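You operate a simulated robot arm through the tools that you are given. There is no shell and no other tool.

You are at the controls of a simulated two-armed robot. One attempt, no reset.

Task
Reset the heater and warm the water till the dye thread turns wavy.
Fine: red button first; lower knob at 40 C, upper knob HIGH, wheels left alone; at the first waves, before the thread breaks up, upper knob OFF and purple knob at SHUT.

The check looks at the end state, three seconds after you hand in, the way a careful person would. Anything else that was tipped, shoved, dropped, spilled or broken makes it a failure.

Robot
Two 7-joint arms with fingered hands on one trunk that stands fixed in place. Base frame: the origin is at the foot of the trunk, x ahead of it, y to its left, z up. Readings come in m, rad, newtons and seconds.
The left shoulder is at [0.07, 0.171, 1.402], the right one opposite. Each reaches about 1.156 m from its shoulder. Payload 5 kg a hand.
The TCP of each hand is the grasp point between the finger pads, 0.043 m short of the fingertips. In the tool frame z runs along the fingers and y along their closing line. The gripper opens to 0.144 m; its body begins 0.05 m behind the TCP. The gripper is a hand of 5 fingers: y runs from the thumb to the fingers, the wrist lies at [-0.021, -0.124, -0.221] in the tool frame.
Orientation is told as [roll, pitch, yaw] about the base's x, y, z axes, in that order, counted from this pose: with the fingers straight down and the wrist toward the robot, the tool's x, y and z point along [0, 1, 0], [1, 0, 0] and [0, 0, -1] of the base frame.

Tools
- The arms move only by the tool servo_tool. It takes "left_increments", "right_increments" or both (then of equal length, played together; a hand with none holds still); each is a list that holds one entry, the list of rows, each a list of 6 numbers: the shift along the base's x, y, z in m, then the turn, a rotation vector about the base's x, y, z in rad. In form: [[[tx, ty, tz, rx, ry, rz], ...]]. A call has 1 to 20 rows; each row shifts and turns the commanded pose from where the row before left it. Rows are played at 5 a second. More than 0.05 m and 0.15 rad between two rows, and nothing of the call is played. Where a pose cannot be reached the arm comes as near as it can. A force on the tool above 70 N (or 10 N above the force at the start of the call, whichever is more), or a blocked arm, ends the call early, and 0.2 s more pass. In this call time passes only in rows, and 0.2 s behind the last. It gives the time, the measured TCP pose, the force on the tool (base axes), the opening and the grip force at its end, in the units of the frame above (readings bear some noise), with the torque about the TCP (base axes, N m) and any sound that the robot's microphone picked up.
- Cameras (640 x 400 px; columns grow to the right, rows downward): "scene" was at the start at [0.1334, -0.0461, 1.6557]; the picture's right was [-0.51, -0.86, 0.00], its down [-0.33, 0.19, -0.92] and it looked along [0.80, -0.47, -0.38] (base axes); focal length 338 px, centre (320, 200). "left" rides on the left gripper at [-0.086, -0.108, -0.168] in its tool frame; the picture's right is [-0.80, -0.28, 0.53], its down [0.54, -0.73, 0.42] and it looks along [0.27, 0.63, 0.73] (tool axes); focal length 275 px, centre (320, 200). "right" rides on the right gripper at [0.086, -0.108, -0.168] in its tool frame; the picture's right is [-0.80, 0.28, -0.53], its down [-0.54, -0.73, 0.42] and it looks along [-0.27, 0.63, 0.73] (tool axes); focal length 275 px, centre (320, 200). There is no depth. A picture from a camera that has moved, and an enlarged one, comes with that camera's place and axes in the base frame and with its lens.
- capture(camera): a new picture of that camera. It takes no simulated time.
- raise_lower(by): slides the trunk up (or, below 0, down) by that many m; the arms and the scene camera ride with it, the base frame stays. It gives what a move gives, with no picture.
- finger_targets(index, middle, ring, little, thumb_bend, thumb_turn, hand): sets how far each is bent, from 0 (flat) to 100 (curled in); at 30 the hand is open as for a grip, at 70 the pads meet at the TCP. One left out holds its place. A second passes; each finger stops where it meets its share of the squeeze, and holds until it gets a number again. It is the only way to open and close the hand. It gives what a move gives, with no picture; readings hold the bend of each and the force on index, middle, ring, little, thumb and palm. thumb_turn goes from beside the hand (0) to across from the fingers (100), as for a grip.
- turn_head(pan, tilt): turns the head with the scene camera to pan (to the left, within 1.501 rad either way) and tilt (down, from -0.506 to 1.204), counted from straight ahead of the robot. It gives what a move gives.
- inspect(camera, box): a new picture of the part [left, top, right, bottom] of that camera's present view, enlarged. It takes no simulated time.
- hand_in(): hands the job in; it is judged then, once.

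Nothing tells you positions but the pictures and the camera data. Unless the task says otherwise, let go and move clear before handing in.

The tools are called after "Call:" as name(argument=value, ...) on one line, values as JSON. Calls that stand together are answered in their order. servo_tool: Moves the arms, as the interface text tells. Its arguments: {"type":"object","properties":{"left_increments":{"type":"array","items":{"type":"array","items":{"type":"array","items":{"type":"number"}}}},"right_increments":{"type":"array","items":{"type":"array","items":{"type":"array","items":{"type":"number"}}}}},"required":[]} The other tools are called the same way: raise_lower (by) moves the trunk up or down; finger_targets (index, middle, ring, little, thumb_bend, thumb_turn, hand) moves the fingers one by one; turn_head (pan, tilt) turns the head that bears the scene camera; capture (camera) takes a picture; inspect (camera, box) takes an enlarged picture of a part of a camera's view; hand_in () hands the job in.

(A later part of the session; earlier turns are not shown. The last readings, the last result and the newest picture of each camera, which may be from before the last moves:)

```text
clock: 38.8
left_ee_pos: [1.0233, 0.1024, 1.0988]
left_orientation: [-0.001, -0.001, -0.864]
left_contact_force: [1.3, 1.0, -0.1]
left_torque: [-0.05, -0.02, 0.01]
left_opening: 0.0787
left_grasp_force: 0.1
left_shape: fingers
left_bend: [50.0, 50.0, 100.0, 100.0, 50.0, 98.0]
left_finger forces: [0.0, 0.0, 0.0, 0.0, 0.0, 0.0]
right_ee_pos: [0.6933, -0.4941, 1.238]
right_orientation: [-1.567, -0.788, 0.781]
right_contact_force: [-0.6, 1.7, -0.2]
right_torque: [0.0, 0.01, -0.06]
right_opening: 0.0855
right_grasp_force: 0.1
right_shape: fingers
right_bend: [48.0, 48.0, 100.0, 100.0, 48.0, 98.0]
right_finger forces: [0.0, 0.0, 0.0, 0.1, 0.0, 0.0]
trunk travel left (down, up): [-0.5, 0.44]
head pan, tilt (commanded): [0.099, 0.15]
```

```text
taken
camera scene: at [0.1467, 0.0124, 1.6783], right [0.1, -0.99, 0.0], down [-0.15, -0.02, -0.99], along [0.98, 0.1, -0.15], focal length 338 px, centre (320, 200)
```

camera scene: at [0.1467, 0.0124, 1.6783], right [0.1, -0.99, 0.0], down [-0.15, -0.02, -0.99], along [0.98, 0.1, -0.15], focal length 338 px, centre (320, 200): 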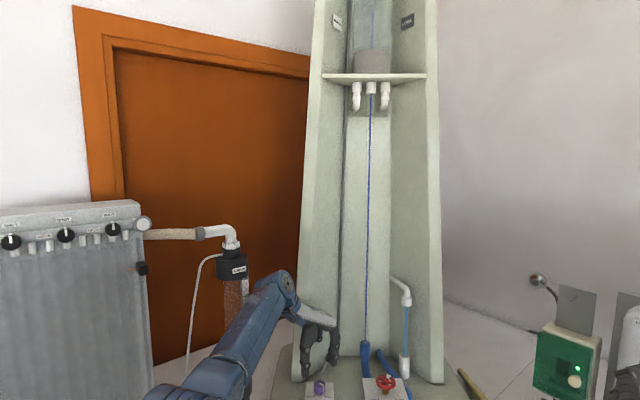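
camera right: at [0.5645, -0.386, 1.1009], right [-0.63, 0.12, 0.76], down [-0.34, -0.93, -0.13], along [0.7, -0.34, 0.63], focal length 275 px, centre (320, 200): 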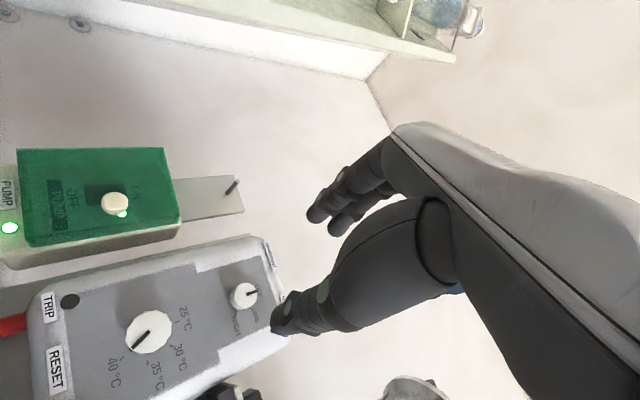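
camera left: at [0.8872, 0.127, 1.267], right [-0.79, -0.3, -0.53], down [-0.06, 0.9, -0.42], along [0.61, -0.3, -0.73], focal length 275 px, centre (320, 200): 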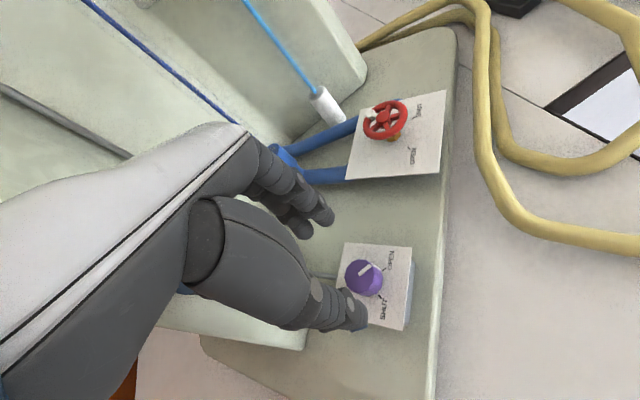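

Both ends of the upper knob's turn are reachable. I'll swing the right hand back to its OFF-side start while returning the left hand to its OPEN-side yaw, still hovering.

Call:
servo_tool(right_increments=[[[0, 0, 0, -0.1012, 0.1012, 0], [0, 0, 0, -0.1012, 0.1012, 0], [0, 0, 0, -0.1012, 0.1012, 0], [0, 0, 0, -0.1012, 0.1012, 0], [0, 0, 0, -0.1012, 0.1012, 0], [0, 0, 0, -0.1012, 0.1012, 0], [0, 0, 0, -0.1012, 0.1012, 0], [0, 0, 0, -0.1012, 0.1012, 0], [0, 0, 0, -0.1012, 0.1012, 0], [0, 0, 0, -0.1012, 0.1012, 0], [0, 0, 0, -0.1012, 0.1012, 0], [0, 0, 0, -0.1012, 0.1012, 0], [0, 0, 0, -0.1012, 0.1012, 0], [0, 0, 0, -0.1012, 0.1012, 0], [0, 0, 0, -0.1012, 0.1012, 0]]], left_increments=[[[0, 0, 0, 0, 0, 0.1387], [0, 0, 0, 0, 0, 0.1387], [0, 0, 0, 0, 0, 0.1387], [0, 0, 0, 0, 0, 0.1387], [0, 0, 0, 0, 0, 0.1387], [0, 0, 0, 0, 0, 0.1387], [0, 0, 0, 0, 0, 0.1387], [0, 0, 0, 0, 0, 0.1387], [0, 0, 0, 0, 0, 0.1387], [0, 0, 0, 0, 0, 0.1387], [0, 0, 0, 0, 0, 0.1387], [0, 0, 0, 0, 0, 0.1387], [0, 0, 0, 0, 0, 0], [0, 0, 0, 0, 0, 0], [0, 0, 0, 0, 0, 0]]])

Call:
capture(camera="right")

Call:
capture(camera="left")

```text
clock: 42.0
left_ee_pos: [1.0232, 0.0988, 1.0981]
left_orientation: [0.001, 0.0, 0.802]
left_contact_force: [0.6, -0.1, -0.2]
left_torque: [-0.01, 0.02, 0.04]
left_opening: 0.0788
left_grasp_force: 0.1
left_shape: fingers
left_bend: [50.0, 50.0, 100.0, 100.0, 50.0, 98.0]
left_finger forces: [0.1, 0.0, 0.0, 0.0, 0.0, 0.0]
right_ee_pos: [0.6929, -0.4938, 1.2372]
right_orientation: [-1.583, 1.364, 0.772]
right_contact_force: [-0.1, -0.1, 0.0]
right_torque: [0.02, 0.01, 0.01]
right_opening: 0.0857
right_grasp_force: 0.0
right_shape: fingers
right_bend: [48.0, 48.0, 100.0, 100.0, 48.0, 98.0]
right_finger forces: [0.0, 0.0, 0.0, 0.0, 0.1, 0.1]
trunk travel left (down, up): [-0.5, 0.44]
head pan, tilt (commanded): [0.099, 0.15]
```

```text
taken
camera right: at [0.5002, -0.4518, 1.3253], right [0.22, 0.97, -0.11], down [0.57, -0.03, 0.82], along [0.79, -0.24, -0.56], focal length 275 px, centre (320, 200)
```

right: 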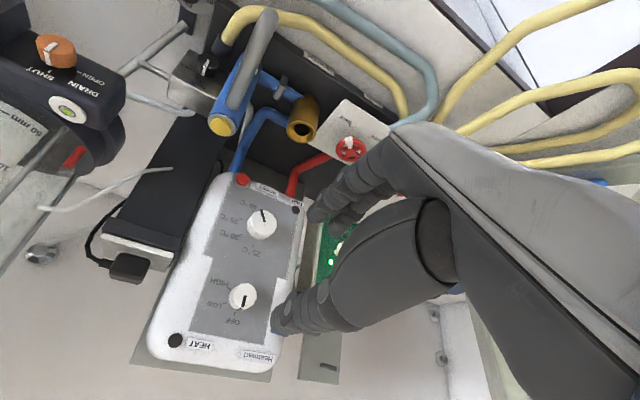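

```text
taken
camera left: at [1.0104, -0.0374, 1.2663], right [0.38, -0.76, -0.53], down [-0.89, -0.15, -0.42], along [0.24, 0.64, -0.73], focal length 275 px, centre (320, 200)
```

left: 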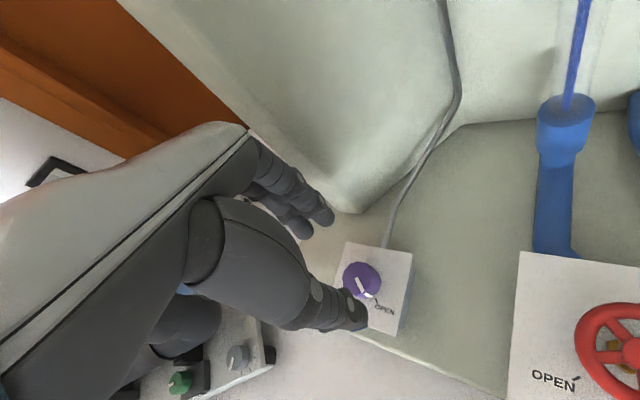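

Both hands are positioned as planned, and the upper knob is straight ahead of the right hand's tool axis. I'll move the right hand in until its tips are just in front of the knob.

Call:
servo_tool(right_increments=[[[0.0166, -0.0166, 0.0002, 0, 0, 0], [0.0166, -0.0166, 0.0002, 0, 0, 0], [0.0166, -0.0166, 0.0002, 0, 0, 0], [0.0166, -0.0166, 0.0002, 0, 0, 0], [0.0166, -0.0166, 0.0002, 0, 0, 0], [0.0166, -0.0166, 0.0002, 0, 0, 0]]])

Call:
inspect(camera="right", box=[200, 150, 440, 350])

```text
clock: 43.4
left_ee_pos: [1.0226, 0.0995, 1.0987]
left_orientation: [0.001, -0.001, 0.803]
left_contact_force: [-0.1, -1.1, -0.7]
left_torque: [0.0, 0.02, 0.0]
left_opening: 0.0786
left_grasp_force: 0.1
left_shape: fingers
left_bend: [50.0, 50.0, 100.0, 100.0, 50.0, 98.0]
left_finger forces: [0.0, 0.0, 0.0, 0.0, 0.0, 0.1]
right_ee_pos: [0.7937, -0.5944, 1.238]
right_orientation: [-1.583, 1.359, 0.771]
right_contact_force: [-1.1, -0.2, -0.2]
right_torque: [0.01, -0.01, -0.01]
right_opening: 0.0857
right_grasp_force: 0.1
right_shape: fingers
right_bend: [48.0, 48.0, 100.0, 100.0, 48.0, 98.0]
right_finger forces: [0.0, 0.0, 0.0, 0.0, 0.1, 0.0]
trunk travel left (down, up): [-0.5, 0.44]
head pan, tilt (commanded): [0.099, 0.15]
```

```text
2.00 times, centred on (320, 250) of right
camera zoom: at [0.6, -0.5519, 1.3262], right [0.22, 0.97, -0.11], down [0.56, -0.03, 0.82], along [0.8, -0.24, -0.55], focal length 551 px, centre (320, 100)
```

zoom: 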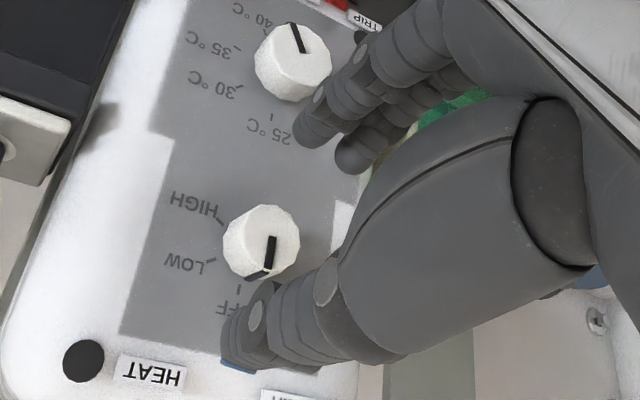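

The knob is centred within about 2 mm. I'll slide in the rest of the way and close the fingers on it.

Call:
servo_tool(right_increments=[[[0.0048, -0.0053, 0.0002, 0, 0, 0], [0.0048, -0.0053, 0.0002, 0, 0, 0], [0.0048, -0.0053, 0.0002, 0, 0, 0], [0.0048, -0.0053, 0.0002, 0, 0, 0]]])

Call:
inspect(camera="right", box=[200, 150, 440, 350])

```text
clock: 44.4
left_ee_pos: [1.0219, 0.1003, 1.0991]
left_orientation: [0.0, 0.0, 0.803]
left_contact_force: [-0.1, 0.1, 0.0]
left_torque: [-0.01, 0.0, 0.0]
left_opening: 0.0789
left_grasp_force: 0.1
left_shape: fingers
left_bend: [50.0, 50.0, 100.0, 100.0, 50.0, 98.0]
left_finger forces: [0.0, 0.0, 0.1, 0.0, 0.0, 0.0]
right_ee_pos: [0.811, -0.6153, 1.239]
right_orientation: [-1.585, 1.36, 0.772]
right_contact_force: [-0.4, -0.3, -0.5]
right_torque: [-0.01, -0.04, 0.0]
right_opening: 0.0855
right_grasp_force: 0.0
right_shape: fingers
right_bend: [48.0, 48.0, 100.0, 100.0, 48.0, 98.0]
right_finger forces: [0.0, 0.0, 0.0, 0.0, 0.0, 0.1]
trunk travel left (down, up): [-0.5, 0.44]
head pan, tilt (commanded): [0.099, 0.15]
```

```text
2.00 times, centred on (320, 250) of right
camera zoom: at [0.6182, -0.573, 1.3269], right [0.22, 0.97, -0.11], down [0.56, -0.03, 0.82], along [0.8, -0.24, -0.55], focal length 551 px, centre (320, 100)
```

zoom: 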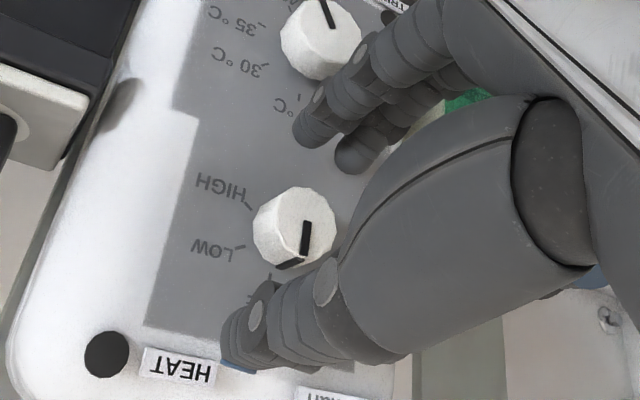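

The upper knob is centred between the open fingers. Now the left hand: I'll lower it straight down around the purple knob with the fingers open.

Call:
servo_tool(left_increments=[[[0.0003, 0, -0.014, 0, 0, 0], [0.0003, 0, -0.014, 0, 0, 0], [0.0003, 0, -0.014, 0, 0, 0]]])

Call:
inspect(camera="left", box=[230, 150, 430, 350])

Call:
inspect(camera="scene", box=[260, 260, 420, 400])

```text
clock: 45.2
left_ee_pos: [1.023, 0.1002, 1.0574]
left_orientation: [0.001, 0.0, 0.805]
left_contact_force: [0.3, 0.2, 0.6]
left_torque: [-0.01, -0.01, 0.01]
left_opening: 0.0787
left_grasp_force: 0.0
left_shape: fingers
left_bend: [50.0, 50.0, 100.0, 100.0, 50.0, 98.0]
left_finger forces: [0.0, 0.1, 0.1, 0.1, 0.0, 0.0]
right_ee_pos: [0.8125, -0.615, 1.2387]
right_orientation: [-1.585, 1.36, 0.77]
right_contact_force: [1.0, 0.4, 0.6]
right_torque: [0.0, 0.04, -0.01]
right_opening: 0.0856
right_grasp_force: 0.0
right_shape: fingers
right_bend: [48.0, 48.0, 100.0, 100.0, 48.0, 98.0]
right_finger forces: [0.0, 0.1, 0.0, 0.0, 0.0, 0.0]
trunk travel left (down, up): [-0.5, 0.44]
head pan, tilt (commanded): [0.099, 0.15]
```

```text
2.00 times, centred on (330, 250) of left
camera zoom: at [1.0109, -0.0372, 1.2247], right [0.38, -0.76, -0.53], down [-0.89, -0.15, -0.42], along [0.24, 0.64, -0.73], focal length 551 px, centre (300, 100)
```

zoom: 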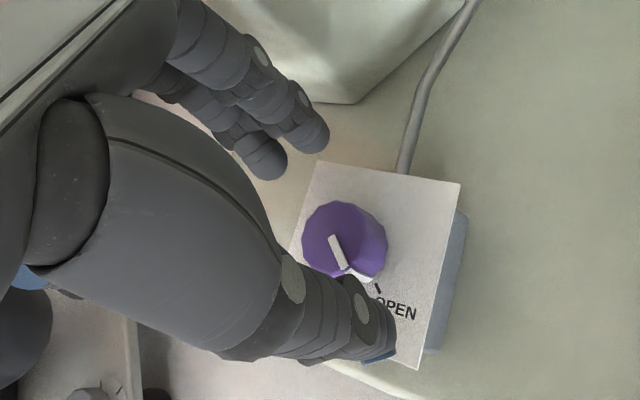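

```text
2.86 times, centred on (340, 330) of scene
camera zoom: at [0.1463, 0.0102, 1.6783], right [0.1, -0.99, 0.0], down [-0.15, -0.01, -0.99], along [0.98, 0.1, -0.15], focal length 964 px, centre (263, -171)
```

zoom: 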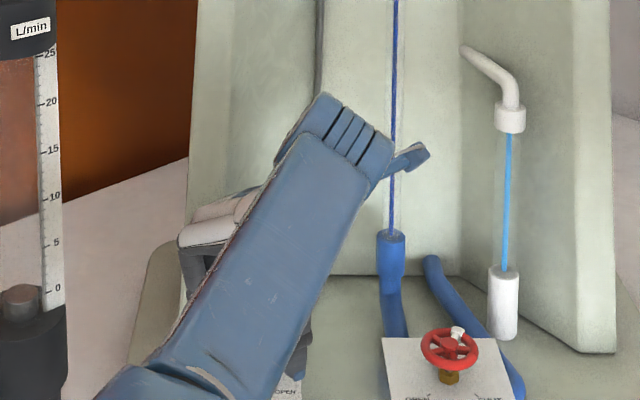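

The purple knob sits between the open fingers, offset only about 2 mm. I'll lower the last 1.5 cm with a small correction, then close both hands gently on their knobs.

Call:
servo_tool(left_increments=[[[-0.0007, 0.0003, -0.008, 0, 0, 0], [-0.0007, 0.0003, -0.008, 0, 0, 0]]])

Call:
finger_targets(hand="left", index=72, middle=72, thumb_bend=72)

Call:
inspect(camera="left", box=[230, 150, 430, 350])

```text
clock: 45.8
left_ee_pos: [1.0221, 0.1004, 1.0404]
left_orientation: [0.001, 0.0, 0.802]
left_contact_force: [-0.2, 0.5, 0.0]
left_torque: [0.02, 0.0, 0.02]
left_opening: 0.0786
left_grasp_force: 0.1
left_shape: fingers
left_bend: [50.0, 50.0, 100.0, 100.0, 50.0, 98.0]
left_finger forces: [0.1, 0.0, 0.0, 0.0, 0.1, 0.1]
right_ee_pos: [0.8123, -0.6157, 1.2393]
right_orientation: [-1.585, 1.362, 0.768]
right_contact_force: [-0.1, -0.2, -0.3]
right_torque: [0.01, -0.01, 0.06]
right_opening: 0.0858
right_grasp_force: 0.0
right_shape: fingers
right_bend: [48.0, 48.0, 100.0, 100.0, 48.0, 98.0]
right_finger forces: [0.1, 0.0, 0.0, 0.1, 0.0, 0.0]
trunk travel left (down, up): [-0.5, 0.44]
head pan, tilt (commanded): [0.099, 0.15]
```

```text
clock: 46.8
left_ee_pos: [1.022, 0.1006, 1.0407]
left_orientation: [-0.001, 0.0, 0.803]
left_contact_force: [0.4, 0.7, -2.1]
left_torque: [-0.08, 0.07, -0.05]
left_opening: 0.0321
left_grasp_force: 15.6
left_shape: fingers
left_bend: [64.0, 67.0, 100.0, 100.0, 63.0, 100.0]
left_finger forces: [7.9, 7.0, 0.1, 0.1, 15.5, 0.1]
right_ee_pos: [0.8124, -0.6158, 1.2394]
right_orientation: [-1.584, 1.359, 0.769]
right_contact_force: [0.4, -0.7, -0.3]
right_torque: [0.0, 0.01, -0.02]
right_opening: 0.0859
right_grasp_force: 0.1
right_shape: fingers
right_bend: [48.0, 48.0, 100.0, 100.0, 48.0, 98.0]
right_finger forces: [0.1, 0.0, 0.0, 0.0, 0.0, 0.0]
trunk travel left (down, up): [-0.5, 0.44]
head pan, tilt (commanded): [0.099, 0.15]
```

```text
2.00 times, centred on (330, 250) of left
camera zoom: at [1.0096, -0.0363, 1.2085], right [0.38, -0.76, -0.53], down [-0.89, -0.15, -0.42], along [0.24, 0.64, -0.73], focal length 551 px, centre (300, 100)
```

zoom: 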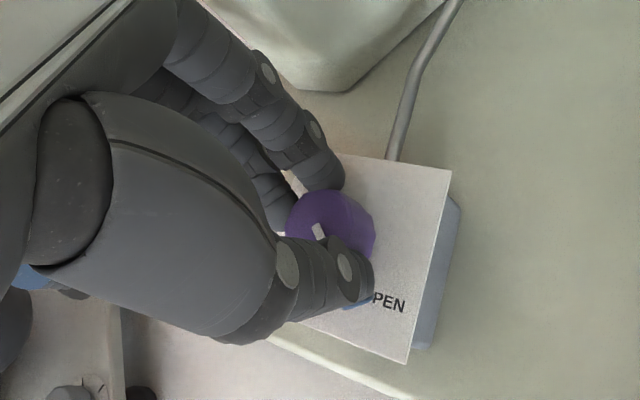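

The left hand holds the purple knob, which is still at OPEN. Now I'll close the right hand on the upper knob.

Call:
finger_targets(hand="right", index=74, middle=74, thumb_bend=74)

Call:
inspect(camera="right", box=[200, 150, 440, 350])

Call:
capture(camera="scene")

```text
clock: 47.8
left_ee_pos: [1.0208, 0.1019, 1.0407]
left_orientation: [0.001, -0.001, 0.801]
left_contact_force: [-2.9, 0.8, -0.5]
left_torque: [-0.06, 0.12, -0.07]
left_opening: 0.0318
left_grasp_force: 15.5
left_shape: fingers
left_bend: [64.0, 67.0, 100.0, 100.0, 63.0, 100.0]
left_finger forces: [7.1, 7.4, 0.0, 0.0, 16.1, 0.0]
right_ee_pos: [0.813, -0.6149, 1.2395]
right_orientation: [-1.583, 1.36, 0.772]
right_contact_force: [5.9, -0.6, -1.6]
right_torque: [0.04, 0.07, 0.07]
right_opening: 0.0293
right_grasp_force: 17.2
right_shape: fingers
right_bend: [64.0, 66.0, 100.0, 100.0, 65.0, 100.0]
right_finger forces: [8.4, 8.9, 0.0, 0.0, 15.9, 0.0]
trunk travel left (down, up): [-0.5, 0.44]
head pan, tilt (commanded): [0.099, 0.15]
```

```text
2.00 times, centred on (320, 250) of right
camera zoom: at [0.6189, -0.5726, 1.3267], right [0.22, 0.97, -0.11], down [0.57, -0.03, 0.82], along [0.8, -0.24, -0.55], focal length 551 px, centre (320, 100)
```

zoom: 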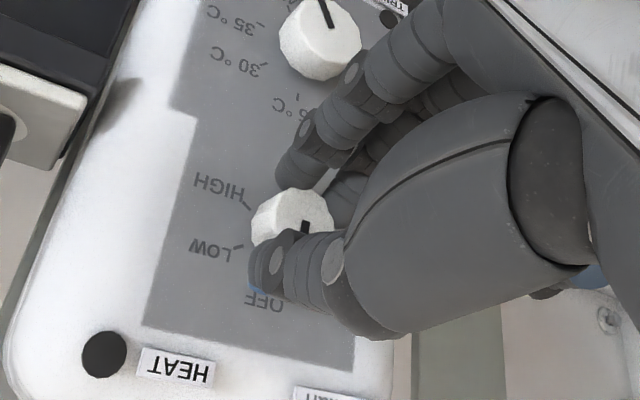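

```text
taken
camera scene: at [0.147, 0.0101, 1.6782], right [0.1, -0.99, 0.0], down [-0.15, -0.01, -0.99], along [0.98, 0.1, -0.15], focal length 338 px, centre (320, 200)
```

scene: 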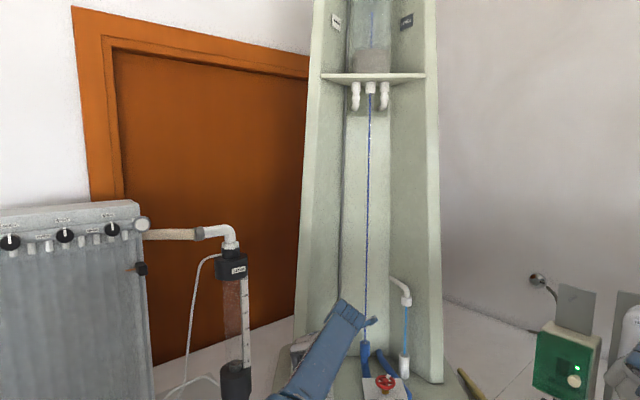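

Both knobs are held. I'll start turning the upper knob clockwise with a short test, watching the forces on both hands.

Call:
servo_tool(right_increments=[[[0, 0, 0, 0.0778, -0.0778, 0], [0, 0, 0, 0.0778, -0.0778, 0], [0, 0, 0, 0.0778, -0.0778, 0]]])

Call:
inspect(camera="right", box=[200, 150, 440, 350])

```text
clock: 48.6
left_ee_pos: [1.0232, 0.1009, 1.0409]
left_orientation: [0.001, -0.001, 0.803]
left_contact_force: [-3.1, 0.9, -0.5]
left_torque: [-0.08, 0.14, -0.03]
left_opening: 0.0318
left_grasp_force: 15.8
left_shape: fingers
left_bend: [64.0, 67.0, 100.0, 100.0, 63.0, 100.0]
left_finger forces: [7.4, 7.6, 0.1, 0.0, 15.8, 0.0]
right_ee_pos: [0.8128, -0.6154, 1.2393]
right_orientation: [-1.575, 1.027, 0.782]
right_contact_force: [4.2, 0.4, -0.7]
right_torque: [0.02, 0.06, 0.15]
right_opening: 0.0291
right_grasp_force: 16.3
right_shape: fingers
right_bend: [64.0, 66.0, 100.0, 100.0, 65.0, 99.0]
right_finger forces: [8.9, 9.0, 0.0, 0.0, 15.8, 0.0]
trunk travel left (down, up): [-0.5, 0.44]
head pan, tilt (commanded): [0.099, 0.15]
```

```text
2.00 times, centred on (320, 250) of right
camera zoom: at [0.6029, -0.5887, 1.2872], right [0.21, 0.96, 0.17], down [0.36, -0.24, 0.9], along [0.91, -0.13, -0.4], focal length 551 px, centre (320, 100)
```

zoom: 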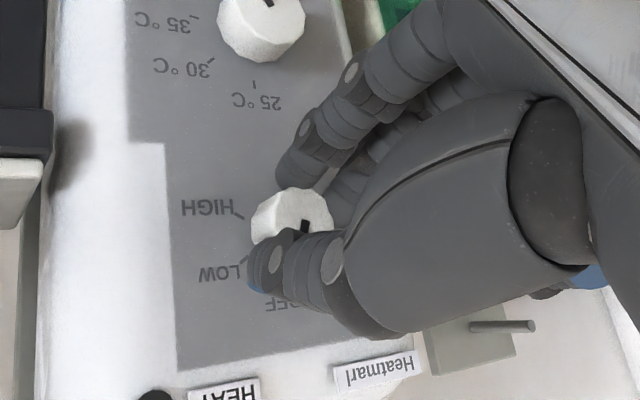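

The knob follows perfectly. I'll continue the clockwise turn toward HIGH.

Call:
servo_tool(right_increments=[[[0, 0, 0, 0.0778, -0.0778, 0], [0, 0, 0, 0.0778, -0.0778, 0], [0, 0, 0, 0.0778, -0.0778, 0], [0, 0, 0, 0.0778, -0.0778, 0], [0, 0, 0, 0.0778, -0.0778, 0], [0, 0, 0, 0.0778, -0.0778, 0], [0, 0, 0, 0.0778, -0.0778, 0], [0, 0, 0, 0.0778, -0.0778, 0], [0, 0, 0, 0.0778, -0.0778, 0], [0, 0, 0, 0.0778, -0.0778, 0]]])

Call:
inspect(camera="right", box=[200, 150, 440, 350])

Call:
inspect(camera="scene", box=[330, 80, 410, 350])

```text
clock: 50.8
left_ee_pos: [1.0224, 0.1011, 1.0406]
left_orientation: [0.001, 0.002, 0.804]
left_contact_force: [-0.6, 1.1, -2.4]
left_torque: [-0.03, 0.07, -0.06]
left_opening: 0.0318
left_grasp_force: 15.9
left_shape: fingers
left_bend: [64.0, 67.0, 100.0, 100.0, 63.0, 100.0]
left_finger forces: [7.9, 7.8, 0.0, 0.0, 15.2, 0.0]
right_ee_pos: [0.8123, -0.6144, 1.2377]
right_orientation: [-1.57, -0.072, 0.781]
right_contact_force: [2.9, -1.2, -0.2]
right_torque: [-0.02, 0.01, 0.13]
right_opening: 0.0288
right_grasp_force: 16.7
right_shape: fingers
right_bend: [64.0, 66.0, 100.0, 100.0, 66.0, 99.0]
right_finger forces: [9.7, 8.8, 0.1, 0.0, 15.4, 0.0]
trunk travel left (down, up): [-0.5, 0.44]
head pan, tilt (commanded): [0.099, 0.15]
```

```text
2.00 times, centred on (320, 250) of right
camera zoom: at [0.6225, -0.5688, 1.1455], right [-0.22, 0.54, 0.82], down [-0.24, -0.84, 0.49], along [0.95, -0.09, 0.31], focal length 551 px, centre (320, 100)
```

zoom: 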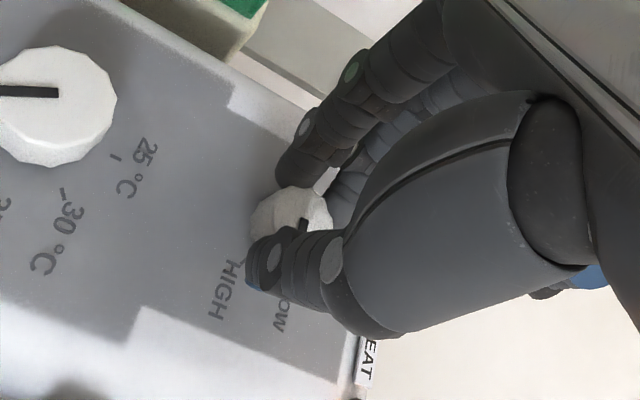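

```text
1.48 times, centred on (370, 215) of scene
camera zoom: at [0.1469, 0.0105, 1.6783], right [0.1, -0.99, 0.0], down [-0.15, -0.01, -0.99], along [0.98, 0.1, -0.15], focal length 500 px, centre (246, 178)
```

zoom: 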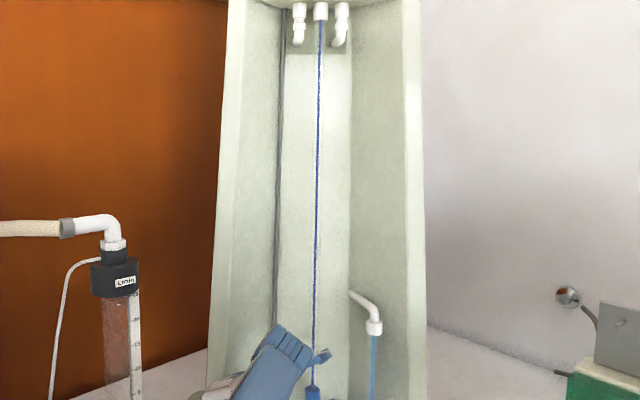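

About 82° done so far. I'll finish the last part to HIGH and check the pointer, the HEAT lamp and the thread.

Call:
servo_tool(right_increments=[[[0, 0, 0, 0.0824, -0.0824, 0], [0, 0, 0, 0.0824, -0.0824, 0], [0, 0, 0, 0.0824, -0.0824, 0], [0, 0, 0, 0.0824, -0.0824, 0], [0, 0, 0, 0.0824, -0.0824, 0], [0, 0, 0, 0.0824, -0.0824, 0]]])

Call:
inspect(camera="right", box=[200, 150, 440, 350])

Call:
inspect(camera="scene", box=[335, 80, 405, 220])

Call:
inspect(camera="scene", box=[335, 200, 405, 350])

```text
clock: 52.2
left_ee_pos: [1.0227, 0.1011, 1.0401]
left_orientation: [0.0, 0.001, 0.804]
left_contact_force: [-2.4, 0.1, -0.4]
left_torque: [-0.04, 0.1, -0.02]
left_opening: 0.0319
left_grasp_force: 15.3
left_shape: fingers
left_bend: [64.0, 67.0, 100.0, 100.0, 63.0, 100.0]
left_finger forces: [7.3, 7.6, 0.1, 0.0, 15.9, 0.1]
right_ee_pos: [0.8128, -0.6146, 1.2387]
right_orientation: [-1.564, -0.771, 0.778]
right_contact_force: [4.4, 1.5, -3.6]
right_torque: [-0.1, 0.27, 0.15]
right_opening: 0.029
right_grasp_force: 18.6
right_shape: fingers
right_bend: [64.0, 66.0, 100.0, 100.0, 66.0, 100.0]
right_finger forces: [10.4, 9.6, 0.1, 0.0, 17.1, 0.0]
trunk travel left (down, up): [-0.5, 0.44]
head pan, tilt (commanded): [0.099, 0.15]
```

```text
2.00 times, centred on (320, 250) of right
camera zoom: at [0.6823, -0.5086, 1.1016], right [-0.62, 0.13, 0.77], down [-0.34, -0.93, -0.12], along [0.71, -0.34, 0.62], focal length 551 px, centre (320, 100)
```

zoom: 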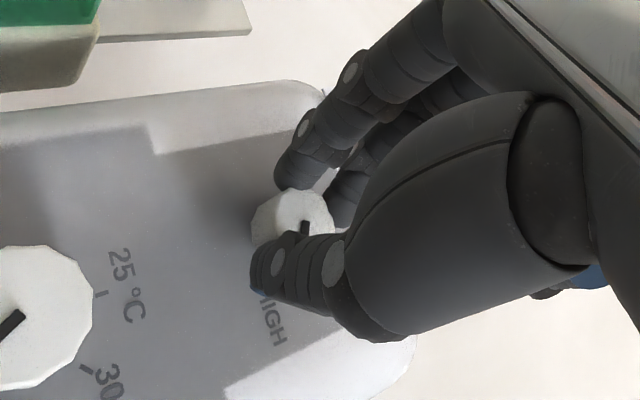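

```text
2.86 times, centred on (370, 150) of scene
camera zoom: at [0.1472, 0.0112, 1.6782], right [0.1, -0.99, 0.0], down [-0.15, -0.02, -0.99], along [0.98, 0.1, -0.15], focal length 964 px, centre (177, 343)
```

zoom: 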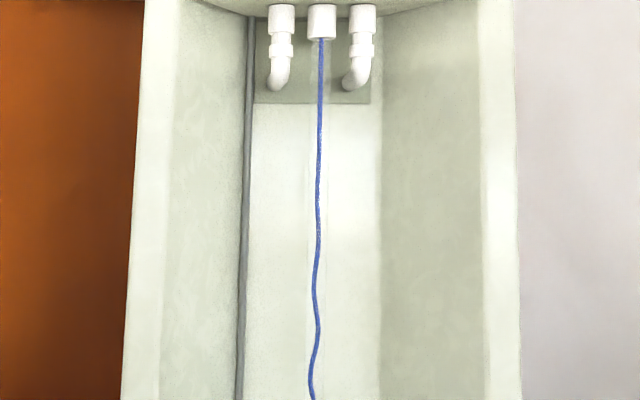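

```text
2.67 times, centred on (370, 275) of scene
camera zoom: at [0.1472, 0.0112, 1.6782], right [0.1, -0.99, 0.0], down [-0.15, -0.02, -0.99], along [0.98, 0.1, -0.15], focal length 900 px, centre (187, 0)
```

zoom: 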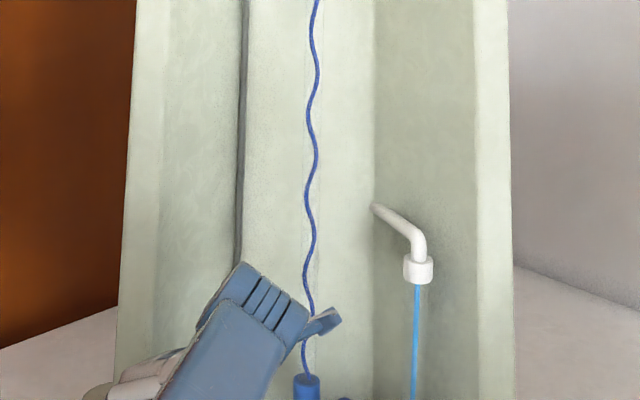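

The thread has turned clearly wavy and is unbroken, so I'll act at once. In a single motion I'll turn the upper knob back to OFF and the purple knob clockwise to SHUT.

Call:
servo_tool(right_increments=[[[0, 0, 0, -0.1009, 0.1009, 0], [0, 0, 0, -0.1009, 0.1009, 0], [0, 0, 0, -0.1009, 0.1009, 0], [0, 0, 0, -0.1009, 0.1009, 0], [0, 0, 0, -0.1009, 0.1009, 0], [0, 0, 0, -0.1009, 0.1009, 0], [0, 0, 0, -0.1009, 0.1009, 0], [0, 0, 0, -0.1009, 0.1009, 0], [0, 0, 0, -0.1009, 0.1009, 0], [0, 0, 0, -0.1009, 0.1009, 0], [0, 0, 0, -0.1009, 0.1009, 0], [0, 0, 0, -0.1009, 0.1009, 0], [0, 0, 0, -0.1009, 0.1009, 0], [0, 0, 0, -0.1009, 0.1009, 0], [0, 0, 0, -0.1009, 0.1009, 0]]], left_increments=[[[0, 0, 0, 0, 0, -0.1333], [0, 0, 0, 0, 0, -0.1333], [0, 0, 0, 0, 0, -0.1333], [0, 0, 0, 0, 0, -0.1333], [0, 0, 0, 0, 0, -0.1333], [0, 0, 0, 0, 0, -0.1333], [0, 0, 0, 0, 0, -0.1333], [0, 0, 0, 0, 0, -0.1333], [0, 0, 0, 0, 0, -0.1333], [0, 0, 0, 0, 0, -0.1333], [0, 0, 0, 0, 0, -0.1333], [0, 0, 0, 0, 0, -0.1333], [0, 0, 0, 0, 0, 0], [0, 0, 0, 0, 0, 0], [0, 0, 0, 0, 0, 0]]])

Call:
inspect(camera="right", box=[200, 150, 440, 350])

Call:
inspect(camera="left", box=[230, 150, 430, 350])

Call:
inspect(camera="scene", box=[330, 80, 410, 350])

```text
clock: 55.4
left_ee_pos: [1.0229, 0.1006, 1.0407]
left_orientation: [-0.001, -0.001, -0.797]
left_contact_force: [1.3, -8.7, 0.3]
left_torque: [-0.31, -0.06, 0.0]
left_opening: 0.0318
left_grasp_force: 16.1
left_shape: fingers
left_bend: [63.0, 67.0, 100.0, 100.0, 65.0, 98.0]
left_finger forces: [11.5, 7.8, 0.1, 0.0, 13.2, 0.1]
right_ee_pos: [0.8117, -0.6157, 1.2383]
right_orientation: [-1.582, 1.372, 0.773]
right_contact_force: [9.5, 3.6, 4.0]
right_torque: [-0.06, -0.08, 0.32]
right_opening: 0.0286
right_grasp_force: 19.2
right_shape: fingers
right_bend: [64.0, 66.0, 100.0, 100.0, 66.0, 99.0]
right_finger forces: [7.4, 12.6, 0.1, 0.0, 17.3, 0.0]
trunk travel left (down, up): [-0.5, 0.44]
head pan, tilt (commanded): [0.099, 0.15]
```

```text
2.00 times, centred on (320, 250) of right
camera zoom: at [0.6196, -0.5718, 1.3278], right [0.22, 0.97, -0.12], down [0.57, -0.02, 0.82], along [0.79, -0.25, -0.56], focal length 551 px, centre (320, 100)
```

zoom: 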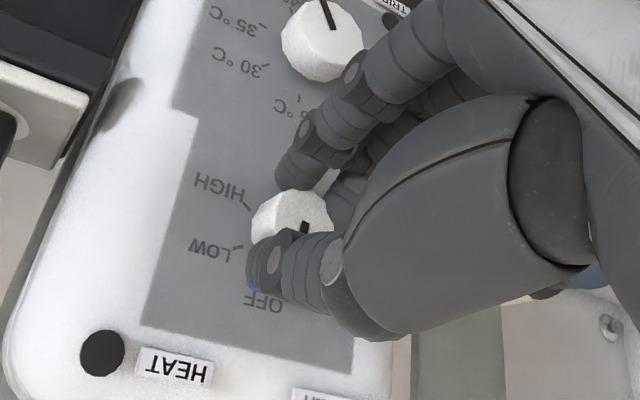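

```text
2.00 times, centred on (330, 250) of left
camera zoom: at [0.8862, 0.1184, 1.2086], right [-0.77, -0.35, -0.53], down [-0.12, 0.9, -0.42], along [0.63, -0.26, -0.73], focal length 551 px, centre (300, 100)
```

zoom: 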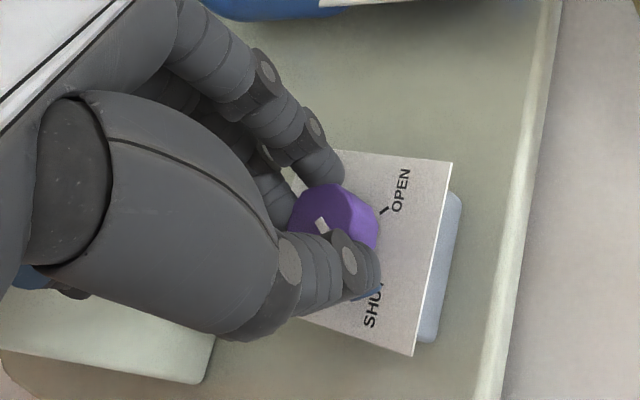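

```text
1.48 times, centred on (370, 215) of scene
camera zoom: at [0.1473, 0.0106, 1.6783], right [0.1, -0.99, 0.0], down [-0.15, -0.01, -0.99], along [0.98, 0.1, -0.15], focal length 500 px, centre (246, 178)
```

zoom: 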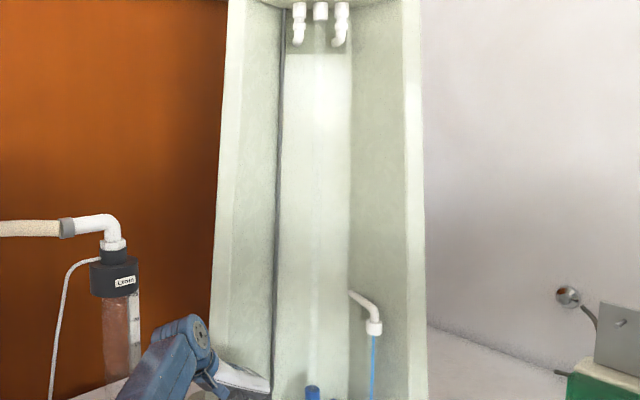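

The dye has stopped, and both hands are back at OFF and SHUT. I'll open the fingers and check both pointers before moving away.

Call:
finger_targets(hand="right", index=48, middle=48, thumb_bend=48)

Call:
finger_targets(hand="left", index=50, middle=50, thumb_bend=50)

Call:
inspect(camera="right", box=[200, 150, 440, 350])

Call:
inspect(camera="left", box=[280, 180, 430, 320])

```text
clock: 56.4
left_ee_pos: [1.0223, 0.1003, 1.0405]
left_orientation: [-0.001, 0.002, -0.799]
left_contact_force: [4.3, -5.6, -1.3]
left_torque: [-0.22, -0.15, 0.0]
left_opening: 0.0319
left_grasp_force: 16.8
left_shape: fingers
left_bend: [63.0, 67.0, 100.0, 100.0, 65.0, 99.0]
left_finger forces: [11.1, 9.0, 0.0, 0.0, 12.8, 0.0]
right_ee_pos: [0.8118, -0.616, 1.2381]
right_orientation: [-1.583, 1.371, 0.771]
right_contact_force: [-0.3, -0.6, -0.4]
right_torque: [0.05, 0.01, 0.0]
right_opening: 0.0852
right_grasp_force: 0.0
right_shape: fingers
right_bend: [48.0, 48.0, 100.0, 100.0, 48.0, 98.0]
right_finger forces: [0.1, 0.1, 0.0, 0.0, 0.0, 0.0]
trunk travel left (down, up): [-0.5, 0.44]
head pan, tilt (commanded): [0.099, 0.15]
```

```text
clock: 57.4
left_ee_pos: [1.0216, 0.1013, 1.0416]
left_orientation: [-0.001, -0.001, -0.798]
left_contact_force: [0.5, -0.5, 0.5]
left_torque: [0.03, -0.02, 0.03]
left_opening: 0.0777
left_grasp_force: 0.0
left_shape: fingers
left_bend: [50.0, 50.0, 100.0, 100.0, 50.0, 98.0]
left_finger forces: [0.1, 0.0, 0.0, 0.0, 0.1, 0.0]
right_ee_pos: [0.8118, -0.6138, 1.2402]
right_orientation: [-1.587, 1.37, 0.768]
right_contact_force: [-0.8, -0.4, -0.2]
right_torque: [0.04, 0.0, -0.01]
right_opening: 0.0849
right_grasp_force: 0.2
right_shape: fingers
right_bend: [48.0, 48.0, 100.0, 100.0, 48.0, 98.0]
right_finger forces: [0.0, 0.1, 0.0, 0.0, 0.1, 0.0]
trunk travel left (down, up): [-0.5, 0.44]
head pan, tilt (commanded): [0.099, 0.15]
```

```text
2.00 times, centred on (320, 250) of right
camera zoom: at [0.6188, -0.5717, 1.3279], right [0.22, 0.97, -0.12], down [0.57, -0.02, 0.82], along [0.79, -0.25, -0.56], focal length 551 px, centre (320, 100)
```

zoom: 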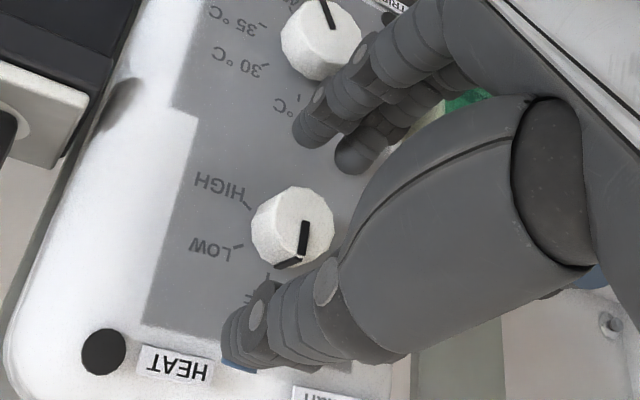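

```text
2.86 times, centred on (355, 250) of left
camera zoom: at [0.8853, 0.1191, 1.209], right [-0.77, -0.35, -0.53], down [-0.12, 0.9, -0.42], along [0.63, -0.26, -0.73], focal length 786 px, centre (220, 57)
```

zoom: 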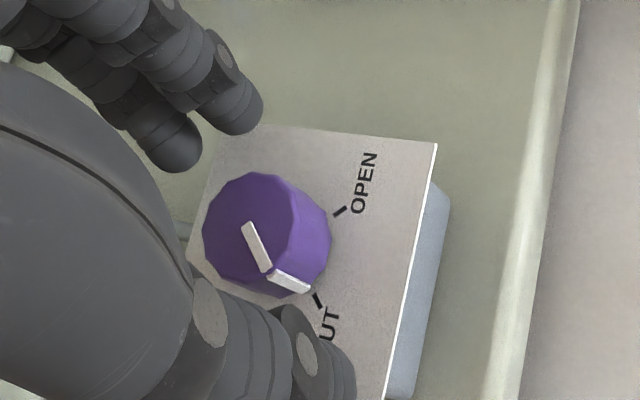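

The purple pointer lines up with SHUT and the upper pointer with OFF. I'll withdraw both hands: the right straight back from the panel, the left straight up.

Call:
servo_tool(right_increments=[[[-0.01, 0.01, 0, 0, 0, 0], [-0.01, 0.01, 0, 0, 0, 0], [-0.014, 0.014, 0, 0, 0, 0], [-0.02, 0.02, 0, 0, 0, 0], [-0.02, 0.02, 0, 0, 0, 0], [-0.02, 0.02, 0, 0, 0, 0], [-0.02, 0.02, 0.005, 0, 0, 0]]], left_increments=[[[0, 0, 0.01, 0, 0, 0], [0, 0, 0.01, 0, 0, 0], [0, 0, 0.015, 0, 0, 0], [0, 0, 0.02, 0, 0, 0], [0, 0, 0.02, 0, 0, 0], [-0.01, 0, 0.02, 0, 0, 0], [-0.01, 0, 0.02, 0, 0, 0]]])

Call:
capture(camera="right")

Call:
capture(camera="left")

Call:
capture(camera="scene")

```text
clock: 59.0
left_ee_pos: [1.0007, 0.1014, 1.1569]
left_orientation: [-0.001, 0.001, -0.798]
left_contact_force: [-0.3, 0.4, 0.1]
left_torque: [-0.02, -0.03, 0.01]
left_opening: 0.0781
left_grasp_force: 0.2
left_shape: fingers
left_bend: [50.0, 50.0, 100.0, 100.0, 50.0, 98.0]
left_finger forces: [0.0, 0.0, 0.1, 0.1, 0.0, 0.0]
right_ee_pos: [0.6963, -0.5007, 1.2447]
right_orientation: [-1.594, 1.368, 0.76]
right_contact_force: [0.5, -0.4, 1.2]
right_torque: [0.03, -0.01, 0.02]
right_opening: 0.085
right_grasp_force: 0.0
right_shape: fingers
right_bend: [48.0, 48.0, 100.0, 100.0, 48.0, 98.0]
right_finger forces: [0.1, 0.0, 0.0, 0.1, 0.0, 0.0]
trunk travel left (down, up): [-0.5, 0.44]
head pan, tilt (commanded): [0.099, 0.15]
```

```text
taken
camera right: at [0.5029, -0.4569, 1.3337], right [0.22, 0.97, -0.12], down [0.57, -0.02, 0.82], along [0.79, -0.25, -0.56], focal length 275 px, centre (320, 200)
```

right: 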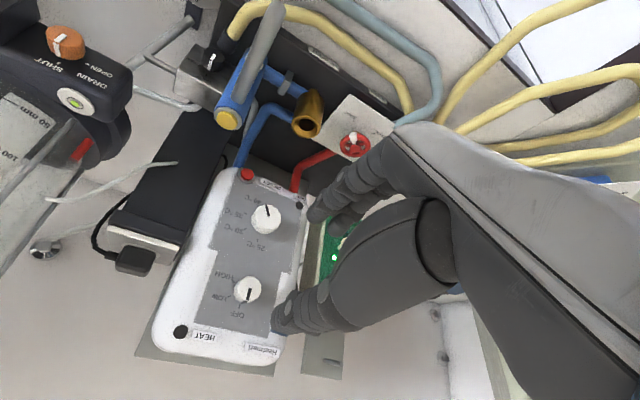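

```text
taken
camera left: at [0.8637, 0.1195, 1.3251], right [-0.77, -0.35, -0.53], down [-0.12, 0.9, -0.42], along [0.63, -0.26, -0.73], focal length 275 px, centre (320, 200)
```

left: 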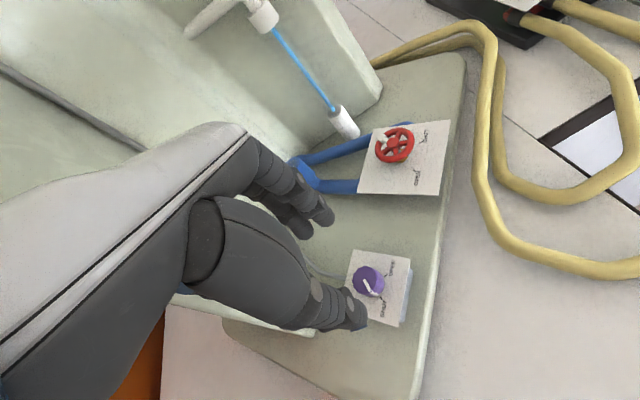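

```text
taken
camera scene: at [0.1443, 0.0113, 1.6785], right [0.1, -0.99, 0.0], down [-0.15, -0.02, -0.99], along [0.98, 0.1, -0.15], focal length 338 px, centre (320, 200)
```

scene: 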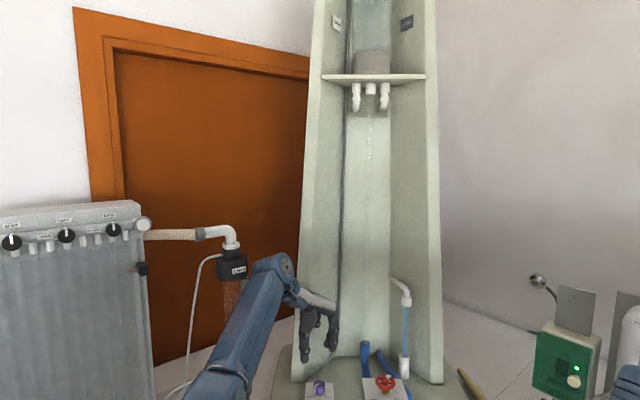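

Both hands are clear. I'll inspect the final pointers closely, along with the red wheel by the tank and the other wheels, to confirm nothing else moved.

Call:
inspect(camera="left", box=[335, 240, 425, 330])

Call:
inspect(camera="left", box=[350, 110, 460, 205])

Call:
inspect(camera="right", box=[190, 160, 320, 350])

Call:
inspect(camera="scene", box=[300, 340, 420, 400])

Call:
inspect(camera="right", box=[150, 0, 400, 180])

```text
4.44 times, centred on (380, 285) of left
camera zoom: at [0.8637, 0.1195, 1.3251], right [-0.77, -0.35, -0.53], down [-0.12, 0.9, -0.42], along [0.63, -0.26, -0.73], focal length 1224 px, centre (53, -178)
```

zoom: 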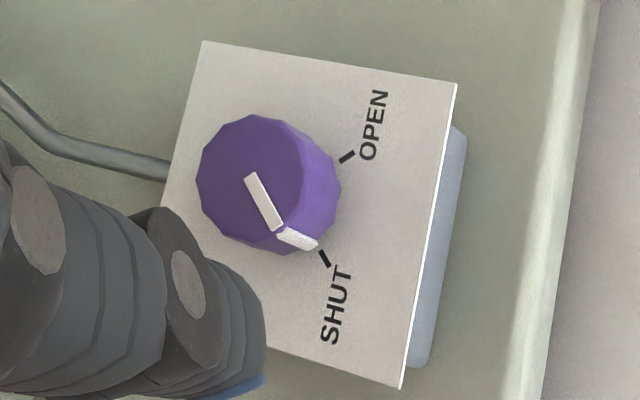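

```text
4.21 times, centred on (405, 158) of left
camera zoom: at [0.8637, 0.1195, 1.3251], right [-0.77, -0.35, -0.53], down [-0.12, 0.9, -0.42], along [0.63, -0.26, -0.73], focal length 1159 px, centre (-38, 379)
```

zoom: 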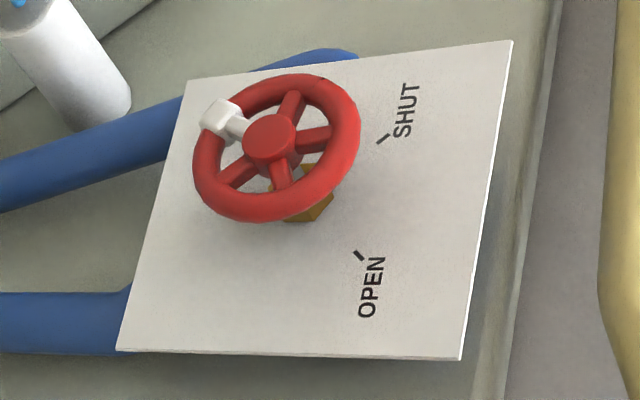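

```text
2.11 times, centred on (255, 255) of right
camera zoom: at [0.5029, -0.4569, 1.3337], right [0.22, 0.97, -0.12], down [0.57, -0.02, 0.82], along [0.79, -0.25, -0.56], focal length 580 px, centre (457, 84)
```

zoom: 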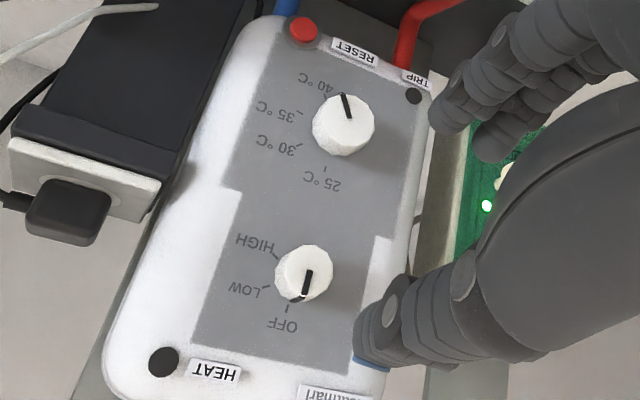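

```text
5.33 times, centred on (360, 370) of scene
camera zoom: at [0.1443, 0.0113, 1.6785], right [0.1, -0.99, 0.0], down [-0.15, -0.02, -0.99], along [0.98, 0.1, -0.15], focal length 1800 px, centre (107, -707)
```

zoom: 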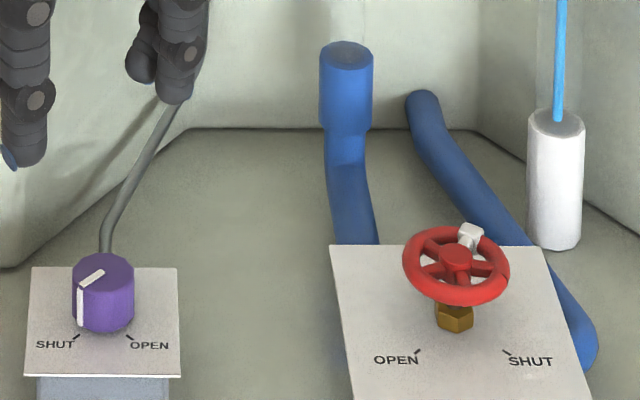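

```text
2.22 times, centred on (275, 90) of right
camera zoom: at [0.5029, -0.4569, 1.3337], right [0.22, 0.97, -0.12], down [0.57, -0.02, 0.82], along [0.79, -0.25, -0.56], focal length 612 px, centre (420, 444)
```

zoom: 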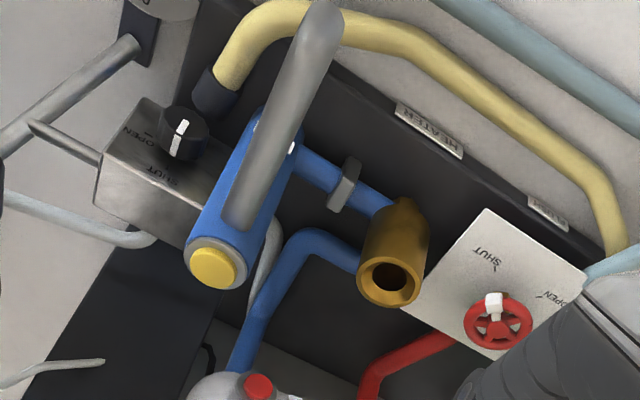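

Everything checks out: TRIP is off, the lower knob is at 40 °C, the upper at OFF and purple at SHUT. The wheels, tap and other parts look untouched. I'll pull both arms well clear.

Call:
servo_tool(right_increments=[[[-0.0085, 0.0085, 0.01, 0, 0, 0], [-0.0085, 0.0085, 0.01, 0, 0, 0], [-0.0085, 0.0085, 0.01, 0, 0, 0], [-0.0085, 0.0085, 0.01, 0, 0, 0], [-0.0085, 0.0085, 0.01, 0, 0, 0], [-0.0085, 0.0085, 0.01, 0, 0, 0], [-0.0085, 0.0085, 0.01, 0, 0, 0], [-0.0085, 0.0085, 0.01, 0, 0, 0], [-0.0085, 0.0085, 0.01, 0, 0, 0], [-0.0085, 0.0085, 0.01, 0, 0, 0]]], left_increments=[[[-0.022, 0.002, 0.0223, 0, 0, 0], [-0.022, 0.002, 0.0223, 0, 0, 0], [-0.022, 0.002, 0.0223, 0, 0, 0], [-0.022, 0.002, 0.0223, 0, 0, 0], [-0.022, 0.002, 0.0223, 0, 0, 0], [-0.022, 0.002, 0.0223, 0, 0, 0], [-0.022, 0.002, 0.0223, 0, 0, 0], [-0.022, 0.002, 0.0223, 0, 0, 0], [-0.022, 0.002, 0.0223, 0, 0, 0], [-0.022, 0.002, 0.0223, 0, 0, 0]]])

Call:
turn_head(pan=-0.532, tilt=0.393)

Call:
capture(camera="scene")

Call:
inspect(camera="scene", box=[280, 150, 440, 250])

Call:
inspect(camera="scene", box=[260, 230, 440, 350])

```text
clock: 61.2
left_ee_pos: [0.7801, 0.1231, 1.3797]
left_orientation: [0.0, 0.001, -0.798]
left_contact_force: [-1.5, 0.5, -0.2]
left_torque: [-0.01, 0.0, -0.01]
left_opening: 0.0783
left_grasp_force: 0.0
left_shape: fingers
left_bend: [50.0, 50.0, 100.0, 100.0, 50.0, 98.0]
left_finger forces: [0.0, 0.0, 0.0, 0.0, 0.0, 0.0]
right_ee_pos: [0.6112, -0.4154, 1.3452]
right_orientation: [-1.593, 1.37, 0.761]
right_contact_force: [-0.5, 0.1, 0.8]
right_torque: [0.0, -0.02, 0.03]
right_opening: 0.0854
right_grasp_force: 0.0
right_shape: fingers
right_bend: [48.0, 48.0, 100.0, 100.0, 48.0, 98.0]
right_finger forces: [0.0, 0.0, 0.0, 0.1, 0.1, 0.0]
trunk travel left (down, up): [-0.5, 0.44]
head pan, tilt (commanded): [0.099, 0.15]
```

```text
clock: 62.2
left_ee_pos: [0.7815, 0.1218, 1.3785]
left_orientation: [0.001, 0.001, -0.799]
left_contact_force: [0.0, 0.2, -0.3]
left_torque: [-0.01, 0.03, -0.02]
left_opening: 0.0782
left_grasp_force: 0.0
left_shape: fingers
left_bend: [50.0, 50.0, 100.0, 100.0, 50.0, 98.0]
left_finger forces: [0.0, 0.1, 0.0, 0.0, 0.0, 0.0]
right_ee_pos: [0.6131, -0.4159, 1.344]
right_orientation: [-1.586, 1.368, 0.768]
right_contact_force: [-0.3, 0.2, -1.4]
right_torque: [0.02, 0.01, -0.01]
right_opening: 0.0852
right_grasp_force: 0.1
right_shape: fingers
right_bend: [48.0, 48.0, 100.0, 100.0, 48.0, 98.0]
right_finger forces: [0.0, 0.1, 0.1, 0.1, 0.0, 0.0]
trunk travel left (down, up): [-0.5, 0.44]
head pan, tilt (commanded): [-0.532, 0.393]
```

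```text
taken
camera scene: at [0.1337, -0.0459, 1.6558], right [-0.51, -0.86, 0.0], down [-0.33, 0.19, -0.92], along [0.8, -0.47, -0.38], focal length 338 px, centre (320, 200)
```

scene: 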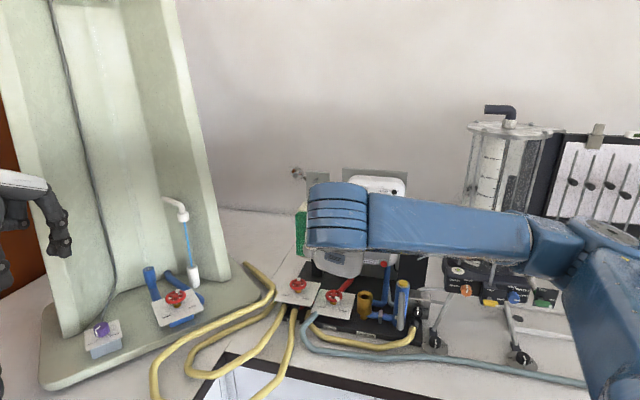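

```text
4.00 times, centred on (360, 200) of scene
camera zoom: at [0.1337, -0.0459, 1.6558], right [-0.51, -0.86, 0.0], down [-0.33, 0.19, -0.92], along [0.8, -0.47, -0.38], focal length 1350 px, centre (160, 200)
```

zoom: 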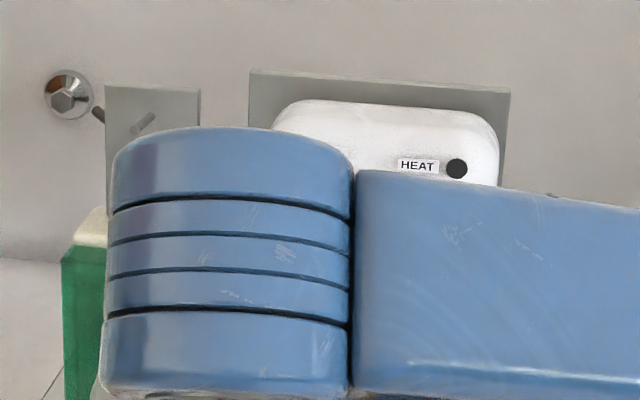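

```text
3.33 times, centred on (350, 290) of scene
camera zoom: at [0.1337, -0.0459, 1.6558], right [-0.51, -0.86, 0.0], down [-0.33, 0.19, -0.92], along [0.8, -0.47, -0.38], focal length 1125 px, centre (220, -100)
```

zoom: 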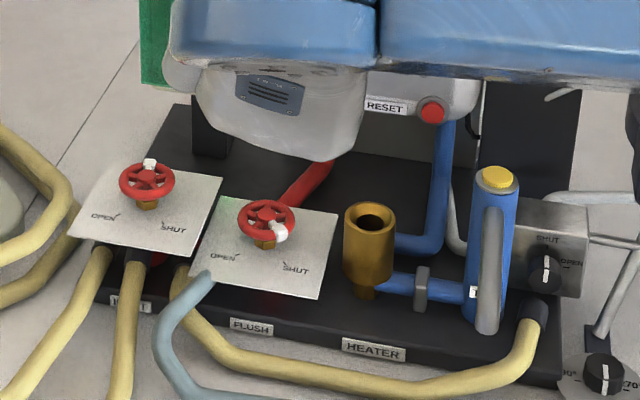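

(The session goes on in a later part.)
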